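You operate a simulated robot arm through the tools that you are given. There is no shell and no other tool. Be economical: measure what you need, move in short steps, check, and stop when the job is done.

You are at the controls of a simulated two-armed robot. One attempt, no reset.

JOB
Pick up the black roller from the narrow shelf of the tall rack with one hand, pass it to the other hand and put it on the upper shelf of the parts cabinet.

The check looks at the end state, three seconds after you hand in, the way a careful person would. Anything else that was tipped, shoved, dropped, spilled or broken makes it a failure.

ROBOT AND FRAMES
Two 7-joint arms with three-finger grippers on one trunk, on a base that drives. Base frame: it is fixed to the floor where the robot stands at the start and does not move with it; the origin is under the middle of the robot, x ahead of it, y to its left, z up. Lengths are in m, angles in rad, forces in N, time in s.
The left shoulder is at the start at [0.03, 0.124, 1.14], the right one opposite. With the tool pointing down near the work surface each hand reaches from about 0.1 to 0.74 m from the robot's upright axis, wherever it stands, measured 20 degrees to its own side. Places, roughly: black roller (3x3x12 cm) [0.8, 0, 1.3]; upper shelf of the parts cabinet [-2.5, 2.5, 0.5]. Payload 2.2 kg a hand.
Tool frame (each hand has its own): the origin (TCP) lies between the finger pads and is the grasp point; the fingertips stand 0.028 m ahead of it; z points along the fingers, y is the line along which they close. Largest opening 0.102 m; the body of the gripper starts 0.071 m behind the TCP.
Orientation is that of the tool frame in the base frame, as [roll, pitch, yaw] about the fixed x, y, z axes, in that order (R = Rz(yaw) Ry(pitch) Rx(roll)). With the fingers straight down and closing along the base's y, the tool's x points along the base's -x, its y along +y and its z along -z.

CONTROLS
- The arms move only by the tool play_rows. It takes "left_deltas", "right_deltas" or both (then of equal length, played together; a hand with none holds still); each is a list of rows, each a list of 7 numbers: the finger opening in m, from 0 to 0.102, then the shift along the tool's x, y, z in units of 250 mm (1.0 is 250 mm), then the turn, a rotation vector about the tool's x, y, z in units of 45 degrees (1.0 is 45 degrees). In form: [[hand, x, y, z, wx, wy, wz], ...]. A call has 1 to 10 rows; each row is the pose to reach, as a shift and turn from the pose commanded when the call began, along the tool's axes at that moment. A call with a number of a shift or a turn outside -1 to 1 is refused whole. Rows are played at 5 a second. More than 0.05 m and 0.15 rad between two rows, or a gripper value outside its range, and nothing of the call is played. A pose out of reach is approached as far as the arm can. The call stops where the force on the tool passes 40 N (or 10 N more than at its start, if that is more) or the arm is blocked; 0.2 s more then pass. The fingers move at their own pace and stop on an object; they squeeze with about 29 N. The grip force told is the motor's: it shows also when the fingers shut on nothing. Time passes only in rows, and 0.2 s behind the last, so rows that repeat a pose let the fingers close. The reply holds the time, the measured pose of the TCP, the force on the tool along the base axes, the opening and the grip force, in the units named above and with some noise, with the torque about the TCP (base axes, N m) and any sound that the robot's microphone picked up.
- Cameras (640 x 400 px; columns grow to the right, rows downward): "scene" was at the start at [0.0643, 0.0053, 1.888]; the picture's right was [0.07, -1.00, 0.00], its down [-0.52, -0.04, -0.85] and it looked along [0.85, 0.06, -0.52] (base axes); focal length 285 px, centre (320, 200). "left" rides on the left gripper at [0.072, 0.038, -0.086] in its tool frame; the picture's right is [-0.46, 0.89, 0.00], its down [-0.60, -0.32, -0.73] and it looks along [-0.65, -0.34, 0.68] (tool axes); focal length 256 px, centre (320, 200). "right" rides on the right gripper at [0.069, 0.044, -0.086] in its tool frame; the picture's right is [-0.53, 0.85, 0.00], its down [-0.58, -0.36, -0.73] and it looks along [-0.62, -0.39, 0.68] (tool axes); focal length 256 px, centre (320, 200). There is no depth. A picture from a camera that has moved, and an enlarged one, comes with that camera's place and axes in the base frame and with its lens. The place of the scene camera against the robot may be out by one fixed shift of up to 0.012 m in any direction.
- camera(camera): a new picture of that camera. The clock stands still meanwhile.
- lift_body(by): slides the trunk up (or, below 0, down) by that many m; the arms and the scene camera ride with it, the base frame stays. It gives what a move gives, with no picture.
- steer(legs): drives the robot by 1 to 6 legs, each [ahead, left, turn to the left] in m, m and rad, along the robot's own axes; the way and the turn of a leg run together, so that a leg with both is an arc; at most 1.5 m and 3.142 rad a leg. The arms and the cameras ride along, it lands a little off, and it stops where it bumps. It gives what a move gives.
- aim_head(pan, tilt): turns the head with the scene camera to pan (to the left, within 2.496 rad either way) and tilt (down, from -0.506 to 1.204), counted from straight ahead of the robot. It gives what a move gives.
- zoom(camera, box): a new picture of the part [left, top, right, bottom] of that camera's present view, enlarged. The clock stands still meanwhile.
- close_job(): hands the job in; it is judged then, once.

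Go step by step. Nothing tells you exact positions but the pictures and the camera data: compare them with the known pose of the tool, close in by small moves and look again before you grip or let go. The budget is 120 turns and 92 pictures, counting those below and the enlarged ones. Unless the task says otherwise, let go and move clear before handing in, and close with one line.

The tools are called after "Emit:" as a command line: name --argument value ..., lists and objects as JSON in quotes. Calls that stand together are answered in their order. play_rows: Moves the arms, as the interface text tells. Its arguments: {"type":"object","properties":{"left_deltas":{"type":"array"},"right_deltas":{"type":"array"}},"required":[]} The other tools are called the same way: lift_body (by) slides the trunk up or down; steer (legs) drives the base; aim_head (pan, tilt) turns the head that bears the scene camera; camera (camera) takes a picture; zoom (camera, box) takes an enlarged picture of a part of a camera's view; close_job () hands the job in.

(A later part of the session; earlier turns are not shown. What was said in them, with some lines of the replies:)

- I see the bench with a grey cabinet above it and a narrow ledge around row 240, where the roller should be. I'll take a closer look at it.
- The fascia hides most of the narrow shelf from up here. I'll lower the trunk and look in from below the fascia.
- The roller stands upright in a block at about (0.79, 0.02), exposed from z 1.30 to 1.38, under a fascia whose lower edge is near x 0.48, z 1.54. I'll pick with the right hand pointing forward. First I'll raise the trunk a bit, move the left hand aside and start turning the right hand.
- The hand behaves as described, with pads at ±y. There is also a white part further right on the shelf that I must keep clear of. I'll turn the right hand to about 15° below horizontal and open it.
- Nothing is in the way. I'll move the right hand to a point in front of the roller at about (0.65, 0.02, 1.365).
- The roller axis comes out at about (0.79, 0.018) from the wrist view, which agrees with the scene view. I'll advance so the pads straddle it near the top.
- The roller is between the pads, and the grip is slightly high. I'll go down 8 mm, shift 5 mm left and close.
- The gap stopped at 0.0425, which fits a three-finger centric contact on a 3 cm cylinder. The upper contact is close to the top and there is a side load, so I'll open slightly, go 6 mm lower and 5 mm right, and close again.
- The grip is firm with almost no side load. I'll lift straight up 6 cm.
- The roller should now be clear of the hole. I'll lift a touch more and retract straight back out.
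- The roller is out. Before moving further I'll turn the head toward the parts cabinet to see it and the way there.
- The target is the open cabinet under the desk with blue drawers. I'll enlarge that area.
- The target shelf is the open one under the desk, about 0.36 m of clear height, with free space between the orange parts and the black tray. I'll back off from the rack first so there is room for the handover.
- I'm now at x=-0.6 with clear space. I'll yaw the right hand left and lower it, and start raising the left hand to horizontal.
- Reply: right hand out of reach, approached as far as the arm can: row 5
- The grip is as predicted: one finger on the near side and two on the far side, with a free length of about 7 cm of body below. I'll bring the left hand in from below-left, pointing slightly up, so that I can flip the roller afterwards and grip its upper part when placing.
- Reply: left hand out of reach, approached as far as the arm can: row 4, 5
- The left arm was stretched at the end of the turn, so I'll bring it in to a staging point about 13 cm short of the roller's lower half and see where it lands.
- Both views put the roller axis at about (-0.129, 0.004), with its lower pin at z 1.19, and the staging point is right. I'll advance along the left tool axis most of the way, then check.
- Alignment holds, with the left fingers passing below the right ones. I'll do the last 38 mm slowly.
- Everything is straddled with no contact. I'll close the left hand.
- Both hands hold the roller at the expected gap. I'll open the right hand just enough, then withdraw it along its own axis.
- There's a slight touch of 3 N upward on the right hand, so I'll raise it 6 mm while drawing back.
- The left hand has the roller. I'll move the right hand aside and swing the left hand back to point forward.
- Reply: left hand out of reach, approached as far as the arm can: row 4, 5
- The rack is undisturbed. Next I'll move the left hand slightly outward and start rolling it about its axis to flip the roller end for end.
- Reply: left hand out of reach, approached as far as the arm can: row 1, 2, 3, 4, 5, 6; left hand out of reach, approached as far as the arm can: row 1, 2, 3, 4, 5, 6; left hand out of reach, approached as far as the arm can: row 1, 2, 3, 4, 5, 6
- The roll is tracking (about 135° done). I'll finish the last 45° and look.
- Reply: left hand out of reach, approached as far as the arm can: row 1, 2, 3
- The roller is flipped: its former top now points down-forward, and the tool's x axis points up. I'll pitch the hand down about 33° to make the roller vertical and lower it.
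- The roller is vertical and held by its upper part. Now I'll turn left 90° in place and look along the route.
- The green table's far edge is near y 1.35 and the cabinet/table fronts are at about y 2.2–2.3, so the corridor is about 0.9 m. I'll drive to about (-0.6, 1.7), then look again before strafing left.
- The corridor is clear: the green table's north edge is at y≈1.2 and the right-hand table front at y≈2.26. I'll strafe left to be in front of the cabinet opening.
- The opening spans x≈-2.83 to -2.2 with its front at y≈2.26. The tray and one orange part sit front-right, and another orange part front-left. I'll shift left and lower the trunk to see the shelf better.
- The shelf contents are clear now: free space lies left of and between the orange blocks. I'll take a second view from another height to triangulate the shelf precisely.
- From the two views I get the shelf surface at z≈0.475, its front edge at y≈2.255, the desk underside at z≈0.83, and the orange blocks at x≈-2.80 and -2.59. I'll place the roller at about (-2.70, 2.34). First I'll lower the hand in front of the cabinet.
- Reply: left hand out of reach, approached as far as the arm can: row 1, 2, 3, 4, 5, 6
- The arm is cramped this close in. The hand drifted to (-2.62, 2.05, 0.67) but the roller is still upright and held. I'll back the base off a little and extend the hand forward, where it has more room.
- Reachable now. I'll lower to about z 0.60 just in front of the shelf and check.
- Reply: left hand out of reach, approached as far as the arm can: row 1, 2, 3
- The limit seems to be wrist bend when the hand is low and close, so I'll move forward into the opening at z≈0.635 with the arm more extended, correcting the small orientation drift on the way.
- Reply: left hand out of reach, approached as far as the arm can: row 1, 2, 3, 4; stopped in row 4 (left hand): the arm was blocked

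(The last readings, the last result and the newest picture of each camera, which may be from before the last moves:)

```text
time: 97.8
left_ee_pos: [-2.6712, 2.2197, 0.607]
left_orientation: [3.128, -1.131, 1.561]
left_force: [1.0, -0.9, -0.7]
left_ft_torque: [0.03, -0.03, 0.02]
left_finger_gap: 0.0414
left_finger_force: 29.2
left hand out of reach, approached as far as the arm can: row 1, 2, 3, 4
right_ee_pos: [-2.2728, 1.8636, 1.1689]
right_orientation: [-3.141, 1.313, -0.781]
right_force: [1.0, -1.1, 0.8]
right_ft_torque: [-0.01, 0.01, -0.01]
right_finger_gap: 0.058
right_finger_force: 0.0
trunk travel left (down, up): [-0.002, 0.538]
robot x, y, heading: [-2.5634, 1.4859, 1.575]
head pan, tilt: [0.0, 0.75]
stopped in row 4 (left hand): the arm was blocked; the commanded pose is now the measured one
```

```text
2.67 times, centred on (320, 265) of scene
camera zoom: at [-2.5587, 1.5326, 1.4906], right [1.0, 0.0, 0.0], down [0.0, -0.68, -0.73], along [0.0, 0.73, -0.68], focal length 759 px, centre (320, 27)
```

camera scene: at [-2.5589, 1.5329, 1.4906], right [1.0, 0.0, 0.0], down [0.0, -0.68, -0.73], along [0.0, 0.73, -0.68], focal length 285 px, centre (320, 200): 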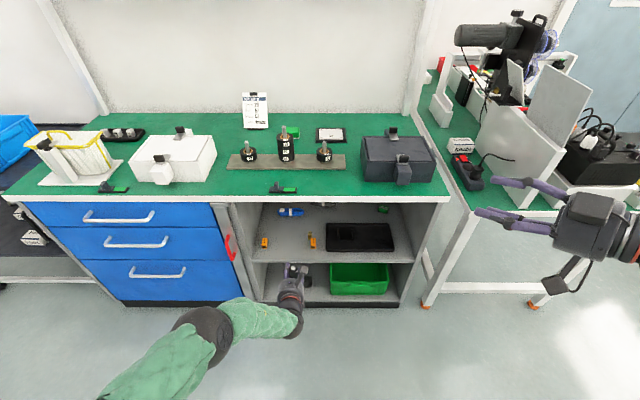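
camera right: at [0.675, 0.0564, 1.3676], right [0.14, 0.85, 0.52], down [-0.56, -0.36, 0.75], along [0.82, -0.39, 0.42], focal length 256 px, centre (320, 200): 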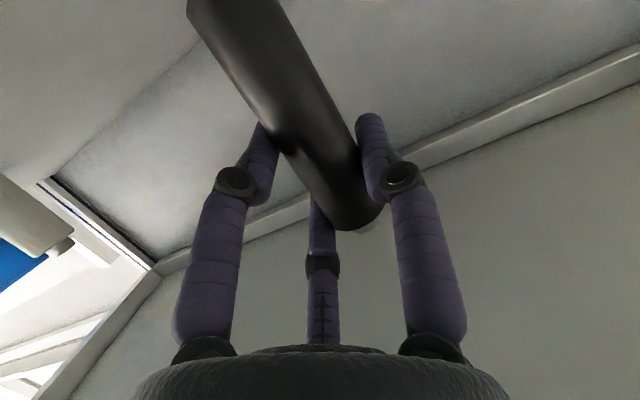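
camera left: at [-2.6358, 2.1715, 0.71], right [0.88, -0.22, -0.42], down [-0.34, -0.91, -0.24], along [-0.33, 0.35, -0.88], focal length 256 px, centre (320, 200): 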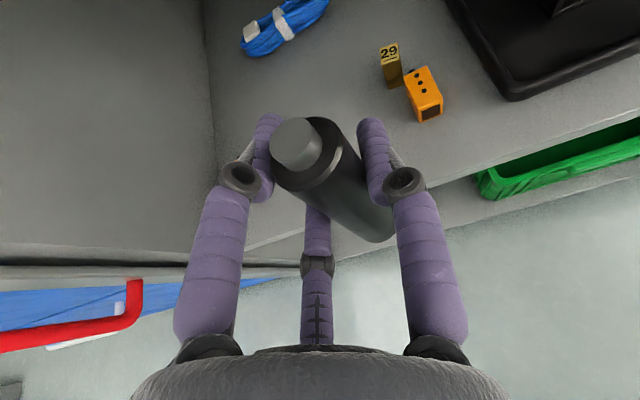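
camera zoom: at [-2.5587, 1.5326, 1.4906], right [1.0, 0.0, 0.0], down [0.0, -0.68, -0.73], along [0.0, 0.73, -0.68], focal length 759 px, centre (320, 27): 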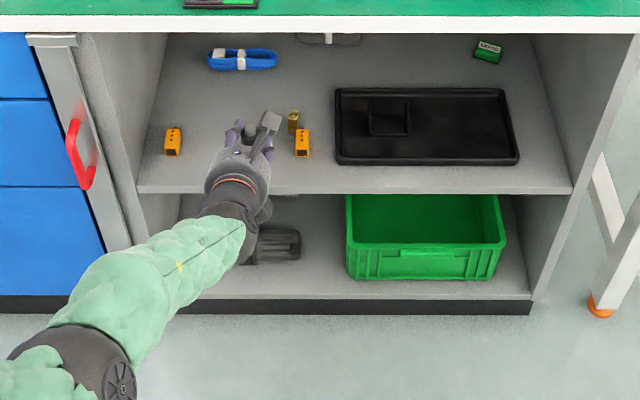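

The arm stopped at a joint limit, not on an object. It was comfortable when the hand pointed inward relative to the robot, so I'll back out, raise the hand, and re-approach with the base turned about 30° left.

Emit:
steer --legs '[[-0.14, 0, 0]]'

Emit:
play_rows --left_deltas '[[0.02, 0.075, 0.023, -0.136, 0, 0.017, 0], [0.02, 0.15, 0.046, -0.273, 0, 0.033, 0], [0.02, 0.225, 0.069, -0.41, 0, 0.05, 0], [0.02, 0.3, 0.092, -0.546, 0, 0.067, 0], [0.02, 0.375, 0.115, -0.682, 0, 0.083, 0], [0.02, 0.45, 0.138, -0.819, 0, 0.1, 0], [0.02, 0.524, 0.16, -0.955, 0, 0.117, 0]]' --right_deltas '[[0.058, -0.07, 0, -0.07, 0, 0, 0], [0.058, -0.14, 0, -0.14, 0, 0, 0], [0.058, -0.21, 0, -0.21, 0, 0, 0], [0.058, -0.28, 0, -0.28, 0, 0, 0], [0.058, -0.35, 0, -0.35, 0, 0, 0], [0.058, -0.35, 0, -0.35, 0, 0, 0], [0.058, -0.35, 0, -0.35, 0, 0, 0]]'

Emit:
camera --camera "scene"

```text
time: 99.2
left_ee_pos: [-2.6727, 2.0808, 0.6088]
left_orientation: [3.129, -1.135, 1.565]
left_force: [-1.1, 0.3, -1.0]
left_ft_torque: [0.0, 0.02, -0.04]
left_finger_gap: 0.0414
left_finger_force: 28.3
right_ee_pos: [-2.2719, 1.7235, 1.1682]
right_orientation: [-3.141, 1.312, -0.778]
right_force: [0.1, 0.1, -0.1]
right_ft_torque: [-0.02, -0.01, 0.0]
right_finger_gap: 0.0582
right_finger_force: 0.0
trunk travel left (down, up): [-0.002, 0.538]
robot x, y, heading: [-2.5591, 1.3412, 1.577]
head pan, tilt: [0.0, 0.75]
```

```text
time: 100.8
left_ee_pos: [-2.638, 1.9196, 0.8289]
left_orientation: [3.126, -1.227, 1.567]
left_force: [-0.1, -0.4, -1.3]
left_ft_torque: [0.01, -0.03, 0.0]
left_finger_gap: 0.0414
left_finger_force: 28.6
right_ee_pos: [-2.2301, 1.6802, 1.275]
right_orientation: [-3.14, 1.313, -0.779]
right_force: [-0.8, 0.2, -0.4]
right_ft_torque: [0.02, -0.02, 0.0]
right_finger_gap: 0.0583
right_finger_force: 0.1
trunk travel left (down, up): [-0.002, 0.538]
robot x, y, heading: [-2.5637, 1.3386, 1.574]
head pan, tilt: [0.0, 0.75]
```

```text
32 pictures are left
camera scene: at [-2.5581, 1.3925, 1.4906], right [1.0, 0.01, 0.0], down [0.0, -0.68, -0.73], along [0.0, 0.73, -0.68], focal length 285 px, centre (320, 200)
```

scene: 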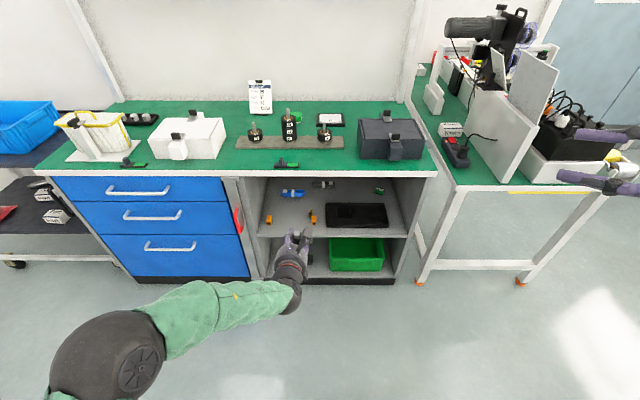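

Orientation is restored. While still in open space I'll test the reach: yaw the hand inward 30° and go down to the placing height.

Emit:
play_rows --left_deltas '[[0.02, -0.048, 0.02, 0.102, -0.126, 0, 0.045], [0.02, -0.096, 0.04, 0.204, -0.251, 0, 0.09], [0.02, -0.144, 0.06, 0.306, -0.377, 0, 0.134], [0.02, -0.192, 0.08, 0.408, -0.502, 0, 0.179], [0.02, -0.24, 0.1, 0.51, -0.628, 0, 0.224]]'

Emit:
play_rows --left_deltas '[[0.02, -0.119, -0.016, 0.072, 0, 0, 0], [0.02, -0.238, -0.032, 0.144, 0, 0, 0], [0.02, -0.356, -0.048, 0.215, 0, 0, 0], [0.02, -0.475, -0.064, 0.287, 0, 0, 0], [0.02, -0.594, -0.08, 0.359, 0, 0, 0]]'

```text
time: 102.0
left_ee_pos: [-2.5466, 2.0184, 0.7741]
left_orientation: [-3.064, -1.058, 1.124]
left_force: [-0.6, 0.9, -0.7]
left_ft_torque: [-0.04, -0.03, -0.01]
left_finger_gap: 0.0417
left_finger_force: 29.0
left hand out of reach, approached as far as the arm can: row 2, 3, 4, 5
right_ee_pos: [-2.2312, 1.6811, 1.275]
right_orientation: [-3.137, 1.311, -0.776]
right_force: [-0.3, -0.2, 0.6]
right_ft_torque: [-0.02, -0.05, -0.02]
right_finger_gap: 0.058
right_finger_force: 0.1
trunk travel left (down, up): [-0.002, 0.538]
robot x, y, heading: [-2.5614, 1.3392, 1.574]
head pan, tilt: [0.0, 0.75]
```

```text
time: 103.2
left_ee_pos: [-2.5359, 2.0482, 0.6142]
left_orientation: [-3.03, -1.028, 1.129]
left_force: [-0.5, 0.0, -0.3]
left_ft_torque: [-0.07, 0.01, 0.01]
left_finger_gap: 0.0414
left_finger_force: 28.9
left hand out of reach, approached as far as the arm can: row 2, 3, 4, 5
right_ee_pos: [-2.2286, 1.6819, 1.2753]
right_orientation: [-3.141, 1.314, -0.777]
right_force: [-0.1, -0.3, 0.4]
right_ft_torque: [0.0, -0.01, -0.02]
right_finger_gap: 0.0579
right_finger_force: 0.1
trunk travel left (down, up): [-0.002, 0.538]
robot x, y, heading: [-2.5626, 1.3413, 1.582]
head pan, tilt: [0.0, 0.75]
```

Inward yaw is worse in the flipped wrist posture, so I'll go back up to a straight orientation and test yawing outward instead.

Emit:
play_rows --left_deltas '[[0.02, 0.113, -0.054, -0.116, 0.073, 0.046, -0.051], [0.02, 0.227, -0.107, -0.233, 0.147, 0.092, -0.102], [0.02, 0.34, -0.161, -0.349, 0.22, 0.138, -0.154], [0.02, 0.454, -0.214, -0.466, 0.294, 0.184, -0.205], [0.02, 0.567, -0.268, -0.582, 0.367, 0.23, -0.256]]'

```text
time: 104.3
left_ee_pos: [-2.6124, 2.0137, 0.8127]
left_orientation: [3.054, -1.241, 1.619]
left_force: [0.2, -1.3, -1.3]
left_ft_torque: [0.04, 0.04, 0.01]
left_finger_gap: 0.0417
left_finger_force: 29.2
left hand out of reach, approached as far as the arm can: row 1
right_ee_pos: [-2.2291, 1.6805, 1.2738]
right_orientation: [-3.139, 1.311, -0.778]
right_force: [-0.2, -0.3, -0.6]
right_ft_torque: [-0.03, 0.0, 0.01]
right_finger_gap: 0.0577
right_finger_force: 0.0
trunk travel left (down, up): [-0.002, 0.538]
robot x, y, heading: [-2.5657, 1.3402, 1.581]
head pan, tilt: [0.0, 0.75]
```

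Emit:
play_rows --left_deltas '[[0.02, 0, -0.1, 0, 0.158, 0.005, -0.054], [0.02, 0, -0.2, 0, 0.315, 0.01, -0.108], [0.02, 0, -0.3, 0, 0.473, 0.014, -0.162], [0.02, 0, -0.4, 0, 0.631, 0.019, -0.215]]'

```text
time: 105.3
left_ee_pos: [-2.716, 2.0172, 0.8088]
left_orientation: [3.053, -1.241, 2.144]
left_force: [0.1, 0.0, -1.3]
left_ft_torque: [0.03, -0.05, 0.0]
left_finger_gap: 0.0415
left_finger_force: 29.0
right_ee_pos: [-2.2292, 1.6821, 1.2754]
right_orientation: [3.14, 1.313, -0.78]
right_force: [-0.7, -0.1, 0.2]
right_ft_torque: [0.01, 0.0, -0.01]
right_finger_gap: 0.0579
right_finger_force: 0.1
trunk travel left (down, up): [-0.002, 0.538]
robot x, y, heading: [-2.5667, 1.3439, 1.578]
head pan, tilt: [0.0, 0.75]
```

Reached cleanly. Next I'll lower toward placing height in this posture, still outside the cabinet.

Emit:
play_rows --left_deltas '[[0.02, -0.166, -0.005, 0.057, 0, 0, 0], [0.02, -0.333, -0.01, 0.114, 0, 0, 0], [0.02, -0.499, -0.016, 0.17, 0, 0, 0], [0.02, -0.666, -0.021, 0.227, 0, 0, 0], [0.02, -0.832, -0.026, 0.284, 0, 0, 0]]'

```text
time: 106.5
left_ee_pos: [-2.7141, 2.017, 0.5905]
left_orientation: [3.047, -1.244, 2.15]
left_force: [-0.8, -0.4, -1.4]
left_ft_torque: [-0.04, 0.0, -0.05]
left_finger_gap: 0.0418
left_finger_force: 29.2
right_ee_pos: [-2.2292, 1.6801, 1.2751]
right_orientation: [-3.14, 1.313, -0.781]
right_force: [0.4, 0.8, 0.7]
right_ft_torque: [0.03, -0.03, 0.02]
right_finger_gap: 0.058
right_finger_force: 0.2
trunk travel left (down, up): [-0.002, 0.538]
robot x, y, heading: [-2.5596, 1.3415, 1.581]
head pan, tilt: [0.0, 0.75]
```

That posture works: the hand is at z 0.59 with the hand angled left, so no base turn is needed. I'll trim a ~2° tilt, raise 1.5 cm and drive straight ahead so the roller enters between the orange blocks.

Emit:
play_rows --left_deltas '[[0.02, 0.03, 0, -0.01, 0.006, -0.015, 0.018], [0.02, 0.057, 0, -0.019, 0.012, -0.029, 0.036]]'

Emit:
steer --legs '[[0.2, 0, 0]]'

Emit:
camera --camera "scene"

Emit:
camera --camera "left"

```text
time: 107.2
left_ee_pos: [-2.7152, 2.0169, 0.6029]
left_orientation: [-3.139, -1.221, 2.055]
left_force: [0.2, -0.3, -1.0]
left_ft_torque: [0.03, -0.03, 0.01]
left_finger_gap: 0.0416
left_finger_force: 29.1
right_ee_pos: [-2.2283, 1.6809, 1.2754]
right_orientation: [3.141, 1.312, -0.779]
right_force: [-0.2, 0.2, -0.6]
right_ft_torque: [-0.04, 0.02, -0.03]
right_finger_gap: 0.0581
right_finger_force: 0.1
trunk travel left (down, up): [-0.002, 0.538]
robot x, y, heading: [-2.5603, 1.3407, 1.581]
head pan, tilt: [0.0, 0.75]
```

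```text
time: 108.8
left_ee_pos: [-2.7179, 2.217, 0.6039]
left_orientation: [-3.14, -1.219, 2.058]
left_force: [-0.6, 0.5, -0.9]
left_ft_torque: [0.01, -0.04, -0.02]
left_finger_gap: 0.0416
left_finger_force: 28.9
right_ee_pos: [-2.2308, 1.883, 1.275]
right_orientation: [3.141, 1.313, -0.778]
right_force: [-1.2, 0.4, -0.4]
right_ft_torque: [-0.03, 0.03, 0.01]
right_finger_gap: 0.0578
right_finger_force: 0.1
trunk travel left (down, up): [-0.002, 0.538]
robot x, y, heading: [-2.564, 1.5433, 1.578]
head pan, tilt: [0.0, 0.75]
```

```text
31 pictures are left
camera scene: at [-2.5595, 1.5934, 1.4905], right [1.0, 0.01, 0.0], down [0.01, -0.68, -0.73], along [-0.01, 0.73, -0.68], focal length 285 px, centre (320, 200)
```

scene: 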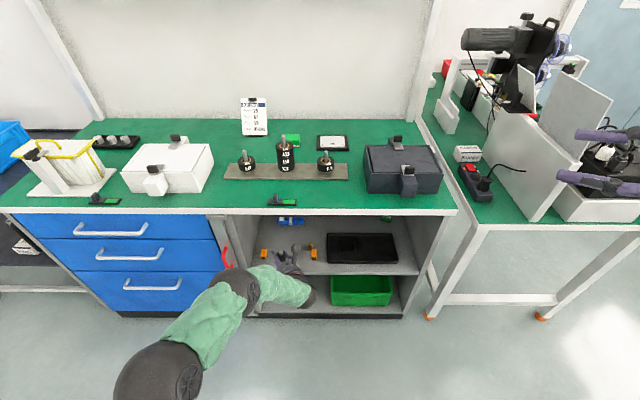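

```text
30 pictures are left
camera left: at [-2.658, 2.1834, 0.7012], right [0.86, 0.28, -0.44], down [0.14, -0.94, -0.32], along [-0.5, 0.21, -0.84], focal length 256 px, centre (320, 200)
```

left: 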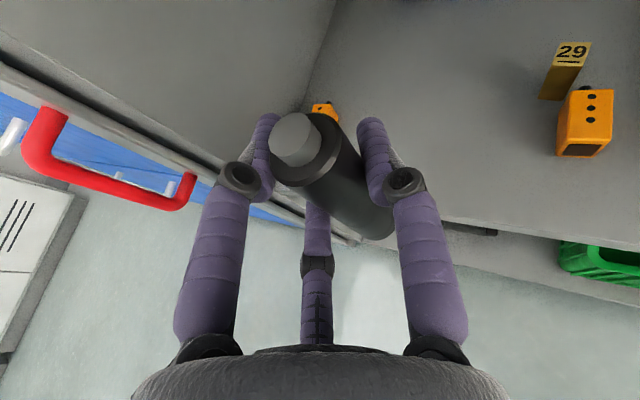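

Emit:
zoom --camera "scene" --box '[180, 200, 360, 340]'

```text
2.86 times, centred on (270, 270) of scene
camera zoom: at [-2.5595, 1.5934, 1.4905], right [1.0, 0.01, 0.0], down [0.01, -0.68, -0.73], along [-0.01, 0.73, -0.68], focal length 813 px, centre (463, 0)
```

zoom: 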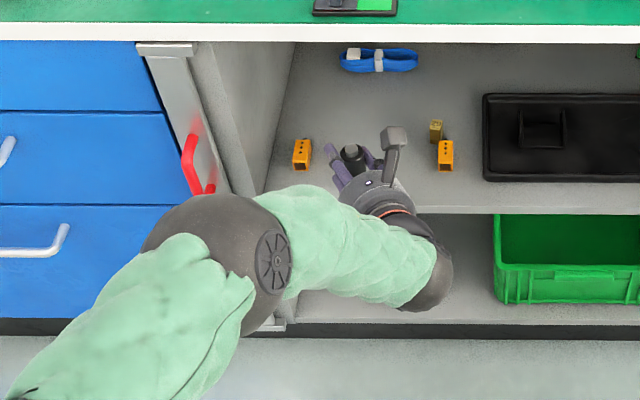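

The elbow is about 12 cm from the red drawer handle, so I'll extend the last 8 cm with the arm rather than the base.

Emit:
play_rows --left_deltas '[[0.02, 0.021, 0.055, 0.058, 0, 0, 0], [0.02, 0.042, 0.11, 0.115, 0, 0, 0], [0.02, 0.063, 0.165, 0.173, 0, 0, 0], [0.02, 0.084, 0.22, 0.23, 0, 0, 0]]'

Emit:
zoom --camera "scene" --box '[180, 200, 360, 340]'

Emit:
camera --camera "left"

```text
time: 109.8
left_ee_pos: [-2.6971, 2.2944, 0.6038]
left_orientation: [-3.139, -1.221, 2.058]
left_force: [0.0, 0.5, -0.6]
left_ft_torque: [-0.01, 0.0, -0.01]
left_finger_gap: 0.042
left_finger_force: 28.8
right_ee_pos: [-2.23, 1.8823, 1.2743]
right_orientation: [3.139, 1.312, -0.778]
right_force: [-0.3, 0.9, -0.5]
right_ft_torque: [-0.04, 0.02, 0.0]
right_finger_gap: 0.0582
right_finger_force: 0.0
trunk travel left (down, up): [-0.002, 0.538]
robot x, y, heading: [-2.5633, 1.5414, 1.581]
head pan, tilt: [0.0, 0.75]
```

```text
2.86 times, centred on (270, 270) of scene
camera zoom: at [-2.5595, 1.5928, 1.4906], right [1.0, 0.01, 0.0], down [0.01, -0.68, -0.73], along [-0.01, 0.73, -0.68], focal length 813 px, centre (463, 0)
```

zoom: 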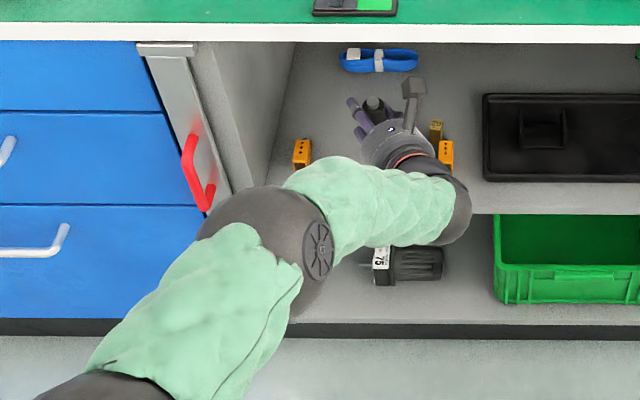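

```text
27 pictures are left
camera left: at [-2.6378, 2.2618, 0.7009], right [0.86, 0.27, -0.44], down [0.14, -0.94, -0.32], along [-0.5, 0.21, -0.84], focal length 256 px, centre (320, 200)
```

left: 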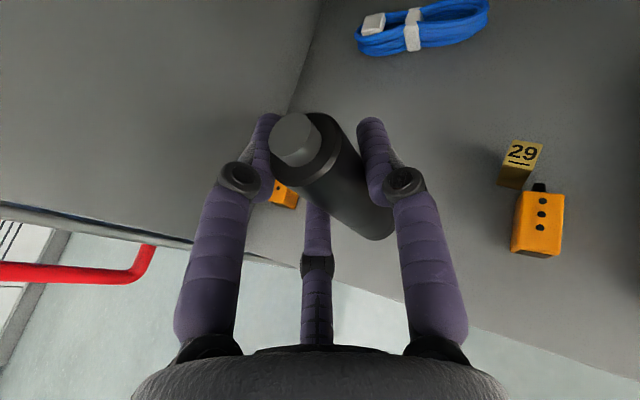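

The roller is over free shelf between the blocks. I'll move 3 cm further in and 3 cm down, then look again before the final touch-down.

Emit:
play_rows --left_deltas '[[0.02, 0.036, 0.056, 0.1, 0, 0, 0], [0.02, -0.02, 0.056, 0.12, 0, 0, 0], [0.02, -0.076, 0.056, 0.141, 0, 0, 0]]'

Emit:
camera --camera "left"

Emit:
zoom --camera "scene" --box '[250, 200, 350, 280]'

```text
time: 110.5
left_ee_pos: [-2.6978, 2.3246, 0.5731]
left_orientation: [-3.14, -1.22, 2.057]
left_force: [-0.7, -0.1, -1.2]
left_ft_torque: [-0.03, -0.02, -0.04]
left_finger_gap: 0.0418
left_finger_force: 28.6
right_ee_pos: [-2.2317, 1.8818, 1.2751]
right_orientation: [-3.141, 1.313, -0.778]
right_force: [-0.5, 0.2, -0.3]
right_ft_torque: [0.02, 0.02, 0.04]
right_finger_gap: 0.0577
right_finger_force: 0.0
trunk travel left (down, up): [-0.002, 0.538]
robot x, y, heading: [-2.5652, 1.5415, 1.578]
head pan, tilt: [0.0, 0.75]
```

```text
26 pictures are left
camera left: at [-2.6386, 2.2929, 0.6716], right [0.86, 0.28, -0.44], down [0.14, -0.94, -0.32], along [-0.5, 0.21, -0.84], focal length 256 px, centre (320, 200)
```

left: 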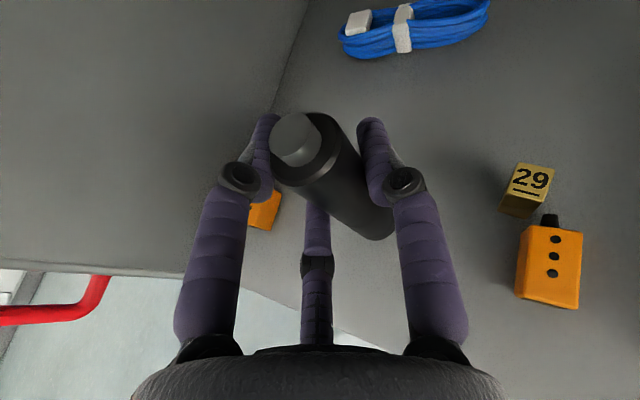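

```text
5.00 times, centred on (300, 240) of scene
camera zoom: at [-2.5596, 1.5927, 1.4906], right [1.0, 0.01, 0.0], down [0.01, -0.68, -0.73], along [-0.01, 0.73, -0.68], focal length 1423 px, centre (420, 0)
```

zoom: 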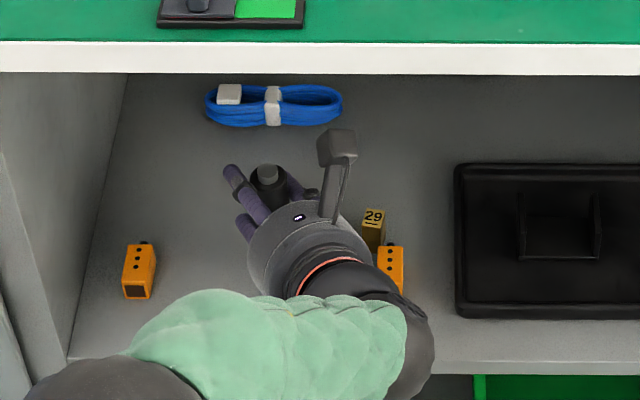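

Clear of both blocks. I'll lower 11 mm gently and read the force.

Emit:
play_rows --left_deltas '[[0.02, -0.02, 0, 0.007, 0, 0, 0], [0.02, -0.041, 0, 0.015, 0, 0, 0], [0.02, -0.041, 0, 0.015, 0, 0, 0]]'

Emit:
play_rows --left_deltas '[[0.02, -0.009, 0, 0.003, 0, 0, 0], [0.02, -0.009, 0, 0.003, 0, 0, 0]]'

Emit:
play_rows --left_deltas '[[0.02, -0.009, 0, 0.003, 0, 0, 0], [0.02, -0.009, 0, 0.003, 0, 0, 0]]'

```text
time: 111.3
left_ee_pos: [-2.6972, 2.325, 0.5619]
left_orientation: [-3.14, -1.221, 2.059]
left_force: [-0.2, 1.2, -1.2]
left_ft_torque: [-0.05, -0.01, 0.01]
left_finger_gap: 0.0416
left_finger_force: 29.4
right_ee_pos: [-2.2313, 1.8828, 1.275]
right_orientation: [-3.14, 1.312, -0.777]
right_force: [0.0, 0.0, 0.4]
right_ft_torque: [0.0, -0.02, 0.01]
right_finger_gap: 0.0578
right_finger_force: 0.1
trunk travel left (down, up): [-0.002, 0.538]
robot x, y, heading: [-2.5626, 1.5421, 1.573]
head pan, tilt: [0.0, 0.75]
```

```text
time: 112.0
left_ee_pos: [-2.6981, 2.3255, 0.5588]
left_orientation: [-3.14, -1.221, 2.058]
left_force: [0.0, 0.3, -1.5]
left_ft_torque: [-0.01, -0.01, 0.02]
left_finger_gap: 0.0416
left_finger_force: 29.0
right_ee_pos: [-2.2311, 1.8809, 1.2748]
right_orientation: [-3.141, 1.312, -0.776]
right_force: [-0.5, 0.0, -1.2]
right_ft_torque: [0.0, 0.02, -0.01]
right_finger_gap: 0.0582
right_finger_force: 0.1
trunk travel left (down, up): [-0.002, 0.538]
robot x, y, heading: [-2.5643, 1.5399, 1.579]
head pan, tilt: [0.0, 0.75]
```

```text
time: 112.5
left_ee_pos: [-2.697, 2.3236, 0.5573]
left_orientation: [-3.139, -1.22, 2.059]
left_force: [0.0, 0.5, -1.3]
left_ft_torque: [0.01, 0.01, 0.0]
left_finger_gap: 0.0416
left_finger_force: 28.6
right_ee_pos: [-2.2321, 1.8823, 1.2746]
right_orientation: [3.141, 1.312, -0.778]
right_force: [-0.8, -0.4, -0.2]
right_ft_torque: [0.0, -0.02, 0.02]
right_finger_gap: 0.058
right_finger_force: 0.1
trunk travel left (down, up): [-0.002, 0.538]
robot x, y, heading: [-2.5634, 1.5428, 1.577]
head pan, tilt: [0.0, 0.75]
```

No contact yet at 0.557. I'll continue in 2 mm steps.

Emit:
play_rows --left_deltas '[[0.02, -0.009, 0, 0.003, 0, 0, 0], [0.02, -0.009, 0, 0.003, 0, 0, 0]]'

Emit:
play_rows --left_deltas '[[0.02, -0.009, 0, 0.003, 0, 0, 0], [0.02, -0.009, 0, 0.003, 0, 0, 0]]'

Emit:
camera --camera "left"

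```text
time: 113.2
left_ee_pos: [-2.6981, 2.326, 0.554]
left_orientation: [-3.14, -1.22, 2.059]
left_force: [0.1, 0.2, -1.2]
left_ft_torque: [0.0, 0.04, -0.02]
left_finger_gap: 0.0418
left_finger_force: 28.8
right_ee_pos: [-2.2321, 1.881, 1.2734]
right_orientation: [3.141, 1.312, -0.778]
right_force: [0.7, -0.3, -0.3]
right_ft_torque: [-0.03, 0.02, -0.03]
right_finger_gap: 0.0577
right_finger_force: 0.1
trunk travel left (down, up): [-0.002, 0.538]
robot x, y, heading: [-2.5666, 1.5411, 1.58]
head pan, tilt: [0.0, 0.75]
```

```text
time: 113.8
left_ee_pos: [-2.6982, 2.3247, 0.5542]
left_orientation: [-3.14, -1.221, 2.06]
left_force: [-0.1, 1.0, -0.9]
left_ft_torque: [-0.01, 0.0, 0.01]
left_finger_gap: 0.0418
left_finger_force: 29.0
right_ee_pos: [-2.2325, 1.8813, 1.2752]
right_orientation: [3.141, 1.314, -0.778]
right_force: [0.6, 0.2, 0.8]
right_ft_torque: [-0.01, -0.01, 0.02]
right_finger_gap: 0.058
right_finger_force: 0.0
trunk travel left (down, up): [-0.002, 0.538]
robot x, y, heading: [-2.5624, 1.5426, 1.578]
head pan, tilt: [0.0, 0.75]
```

```text
24 pictures are left
camera left: at [-2.6384, 2.2926, 0.6513], right [0.86, 0.28, -0.44], down [0.14, -0.94, -0.32], along [-0.5, 0.21, -0.84], focal length 256 px, centre (320, 200)
```

left: 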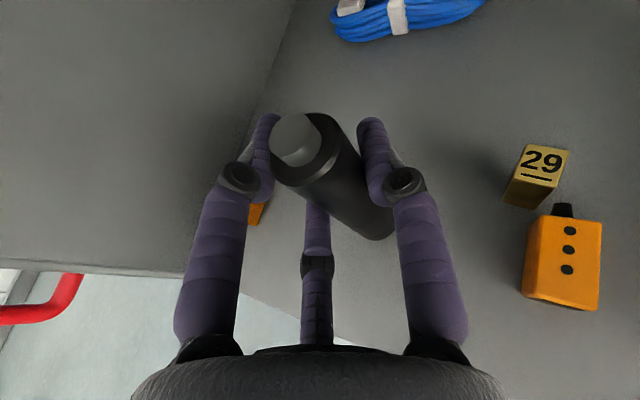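

Emit:
play_rows --left_deltas '[[0.02, -0.008, 0, 0.003, 0, 0, 0], [0.02, -0.008, 0, 0.003, 0, 0, 0]]'

Emit:
play_rows --left_deltas '[[0.02, -0.008, 0, 0.003, 0, 0, 0], [0.02, -0.008, 0, 0.003, 0, 0, 0]]'

```text
time: 114.3
left_ee_pos: [-2.6973, 2.3255, 0.5525]
left_orientation: [3.14, -1.223, 2.061]
left_force: [2.1, -3.2, 6.2]
left_ft_torque: [-0.27, -0.11, -0.02]
left_finger_gap: 0.0418
left_finger_force: 28.6
right_ee_pos: [-2.2307, 1.8811, 1.2752]
right_orientation: [-3.14, 1.313, -0.777]
right_force: [-0.2, 0.2, -0.4]
right_ft_torque: [-0.02, -0.01, 0.01]
right_finger_gap: 0.0583
right_finger_force: 0.0
trunk travel left (down, up): [-0.002, 0.538]
robot x, y, heading: [-2.564, 1.5418, 1.579]
head pan, tilt: [0.0, 0.75]
```

```text
time: 115.0
left_ee_pos: [-2.6974, 2.3258, 0.5528]
left_orientation: [3.139, -1.224, 2.065]
left_force: [2.6, -4.5, 16.8]
left_ft_torque: [-0.35, -0.21, -0.02]
left_finger_gap: 0.0417
left_finger_force: 29.2
right_ee_pos: [-2.231, 1.8802, 1.2759]
right_orientation: [-3.138, 1.312, -0.775]
right_force: [0.2, 0.0, -0.2]
right_ft_torque: [-0.03, 0.02, -0.04]
right_finger_gap: 0.058
right_finger_force: 0.1
trunk travel left (down, up): [-0.002, 0.538]
robot x, y, heading: [-2.5622, 1.5398, 1.575]
head pan, tilt: [0.0, 0.75]
```

Contact: the torque shows the contact point right under the TCP, so the roller is upright. I'll ease off about 1.5 mm to unload it and check.

Emit:
play_rows --left_deltas '[[0.02, 0.005, 0, -0.002, 0, 0, 0], [0.02, 0.005, 0, -0.002, 0, 0, 0]]'

Emit:
zoom --camera "scene" --box '[250, 200, 350, 280]'

```text
time: 115.5
left_ee_pos: [-2.6971, 2.3264, 0.5517]
left_orientation: [3.141, -1.222, 2.063]
left_force: [1.8, 1.2, 14.1]
left_ft_torque: [0.16, -0.17, -0.01]
left_finger_gap: 0.0415
left_finger_force: 29.4
right_ee_pos: [-2.2316, 1.881, 1.2762]
right_orientation: [-3.14, 1.311, -0.773]
right_force: [0.2, -0.1, 0.0]
right_ft_torque: [0.01, 0.02, -0.05]
right_finger_gap: 0.0579
right_finger_force: 0.1
trunk travel left (down, up): [-0.002, 0.538]
robot x, y, heading: [-2.5662, 1.5404, 1.575]
head pan, tilt: [0.0, 0.75]
```

```text
5.00 times, centred on (300, 240) of scene
camera zoom: at [-2.5592, 1.5912, 1.4907], right [1.0, 0.01, 0.0], down [0.01, -0.68, -0.73], along [-0.01, 0.73, -0.68], focal length 1423 px, centre (420, 0)
```

zoom: 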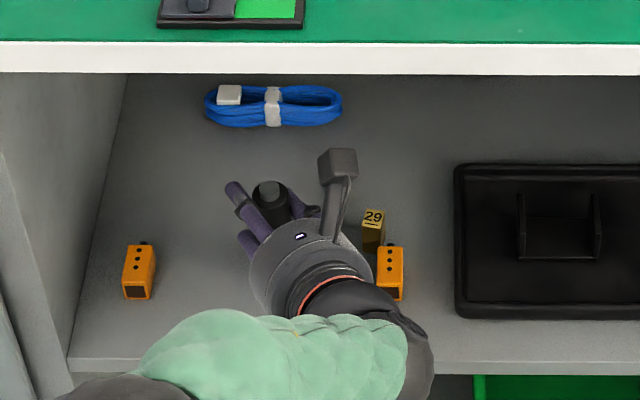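

Emit:
play_rows --left_deltas '[[0.02, 0.006, 0, -0.002, 0, 0, 0], [0.02, 0.006, 0, -0.002, 0, 0, 0]]'

```text
time: 116.2
left_ee_pos: [-2.6985, 2.326, 0.5522]
left_orientation: [-3.141, -1.221, 2.06]
left_force: [0.3, 5.3, 11.4]
left_ft_torque: [0.48, -0.08, 0.02]
left_finger_gap: 0.0417
left_finger_force: 29.4
right_ee_pos: [-2.2298, 1.8803, 1.2759]
right_orientation: [-3.139, 1.312, -0.778]
right_force: [-0.1, -0.7, 0.1]
right_ft_torque: [-0.03, -0.02, -0.01]
right_finger_gap: 0.058
right_finger_force: 0.2
trunk travel left (down, up): [-0.002, 0.538]
robot x, y, heading: [-2.5617, 1.5389, 1.575]
head pan, tilt: [0.0, 0.75]
```

Emit:
play_rows --left_deltas '[[0.02, 0.006, 0, -0.002, 0, 0, 0], [0.02, 0.006, 0, -0.002, 0, 0, 0]]'

```text
time: 116.8
left_ee_pos: [-2.6972, 2.3254, 0.5516]
left_orientation: [-3.136, -1.219, 2.055]
left_force: [-0.8, 3.8, 3.4]
left_ft_torque: [0.29, 0.0, 0.01]
left_finger_gap: 0.0415
left_finger_force: 28.7
right_ee_pos: [-2.2312, 1.881, 1.2754]
right_orientation: [3.14, 1.312, -0.778]
right_force: [-0.8, 0.2, 0.9]
right_ft_torque: [-0.02, -0.01, 0.0]
right_finger_gap: 0.0582
right_finger_force: 0.0
trunk travel left (down, up): [-0.002, 0.538]
robot x, y, heading: [-2.5643, 1.5383, 1.58]
head pan, tilt: [0.0, 0.75]
```

The load is light now and the roller is still on the shelf. I'll open the fingers in small steps.

Emit:
play_rows --left_deltas '[[0.043, 0, 0, 0, 0, 0, 0], [0.046, 0, 0, 0, 0, 0, 0], [0.05, 0, 0, 0, 0, 0, 0], [0.056, 0, 0, 0, 0, 0, 0], [0.062, 0, 0, 0, 0, 0, 0]]'

Emit:
camera --camera "left"

Emit:
zoom --camera "scene" --box '[250, 200, 350, 280]'

```text
time: 118.0
left_ee_pos: [-2.6975, 2.3254, 0.5533]
left_orientation: [-3.139, -1.221, 2.059]
left_force: [0.0, 0.1, 0.3]
left_ft_torque: [0.01, -0.03, 0.0]
left_finger_gap: 0.0622
left_finger_force: 0.0
right_ee_pos: [-2.2311, 1.8817, 1.274]
right_orientation: [-3.141, 1.313, -0.776]
right_force: [-0.4, -0.1, 0.3]
right_ft_torque: [-0.01, -0.01, 0.01]
right_finger_gap: 0.0583
right_finger_force: 0.0
trunk travel left (down, up): [-0.002, 0.538]
robot x, y, heading: [-2.5619, 1.5377, 1.581]
head pan, tilt: [0.0, 0.75]
```

```text
22 pictures are left
camera left: at [-2.6387, 2.2934, 0.6516], right [0.86, 0.28, -0.44], down [0.14, -0.94, -0.32], along [-0.5, 0.21, -0.84], focal length 256 px, centre (320, 200)
```

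left: 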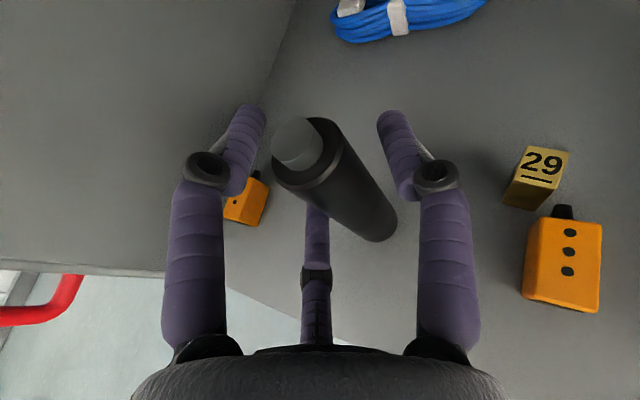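

```text
5.00 times, centred on (300, 240) of scene
camera zoom: at [-2.5595, 1.5926, 1.4906], right [1.0, 0.01, 0.0], down [0.01, -0.68, -0.73], along [-0.01, 0.73, -0.68], focal length 1423 px, centre (420, 0)
```

zoom: 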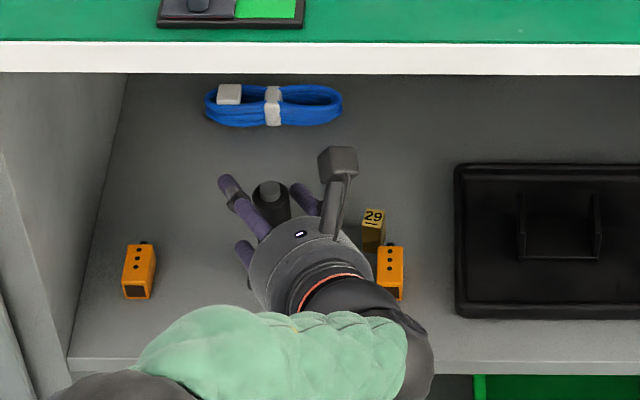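

The roller stands free and upright. I'll withdraw the hand straight back along its axis.

Emit:
play_rows --left_deltas '[[0.066, 0, 0, -0.04, 0, 0, 0], [0.066, 0, 0, -0.1, 0, 0, 0], [0.066, 0, 0, -0.18, 0, 0, 0], [0.066, 0, 0, -0.28, 0, 0, 0], [0.066, 0, 0, -0.4, 0, 0, 0], [0.066, 0, 0, -0.52, 0, 0, 0]]'

Emit:
zoom --camera "scene" --box '[200, 190, 440, 340]'

```text
time: 119.3
left_ee_pos: [-2.6393, 2.2196, 0.5981]
left_orientation: [-3.141, -1.22, 2.062]
left_force: [0.5, -0.4, 0.1]
left_ft_torque: [0.0, 0.0, 0.04]
left_finger_gap: 0.0659
left_finger_force: 0.0
right_ee_pos: [-2.2314, 1.8812, 1.2746]
right_orientation: [-3.141, 1.312, -0.777]
right_force: [0.3, 0.7, 0.0]
right_ft_torque: [-0.01, 0.01, 0.0]
right_finger_gap: 0.0581
right_finger_force: 0.1
trunk travel left (down, up): [-0.002, 0.538]
robot x, y, heading: [-2.5633, 1.5406, 1.579]
head pan, tilt: [0.0, 0.75]
```

```text
2.67 times, centred on (320, 265) of scene
camera zoom: at [-2.5594, 1.5923, 1.4906], right [1.0, 0.01, 0.0], down [0.01, -0.68, -0.73], along [-0.01, 0.73, -0.68], focal length 759 px, centre (320, 27)
```

zoom: 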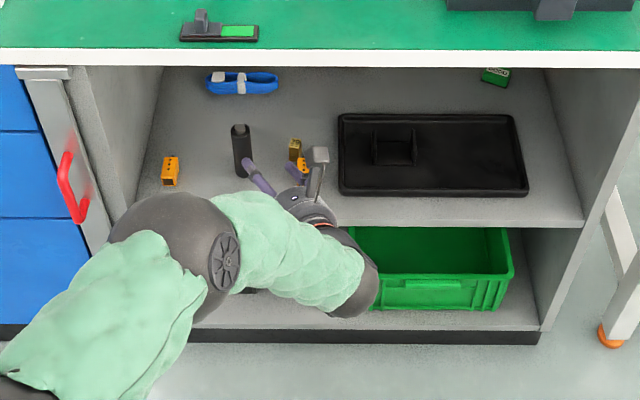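

The roller is standing clear of the fingers. I'll back the base straight out and take a final look.

Emit:
steer --legs '[[-0.25, 0, 0]]'

Emit:
zoom --camera "scene" --box '[200, 170, 440, 320]'

```text
time: 121.2
left_ee_pos: [-2.6367, 1.9698, 0.5979]
left_orientation: [3.141, -1.221, 2.058]
left_force: [0.1, -0.5, -0.9]
left_ft_torque: [0.04, 0.0, -0.02]
left_finger_gap: 0.0661
left_finger_force: 0.0
right_ee_pos: [-2.2293, 1.6314, 1.275]
right_orientation: [-3.138, 1.312, -0.776]
right_force: [0.0, -1.0, 0.6]
right_ft_torque: [-0.01, 0.03, -0.01]
right_finger_gap: 0.0581
right_finger_force: 0.1
trunk travel left (down, up): [-0.002, 0.538]
robot x, y, heading: [-2.5613, 1.2935, 1.579]
head pan, tilt: [0.0, 0.75]
```

```text
2.67 times, centred on (320, 245) of scene
camera zoom: at [-2.5575, 1.343, 1.4906], right [1.0, 0.01, 0.0], down [0.01, -0.68, -0.73], along [-0.01, 0.73, -0.68], focal length 759 px, centre (320, 80)
```

zoom: 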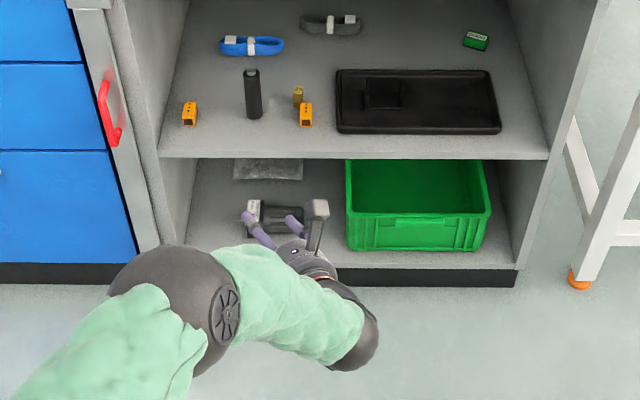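

The roller stands upright on the upper shelf, nothing else has moved, and both hands are clear, so I'm handing in.

Emit:
close_job

```text
The job is handed in.
```

The black roller went from the right hand to the left and now stands upright on the upper shelf of the parts cabinet; in my last picture nothing else on the shelf had moved.
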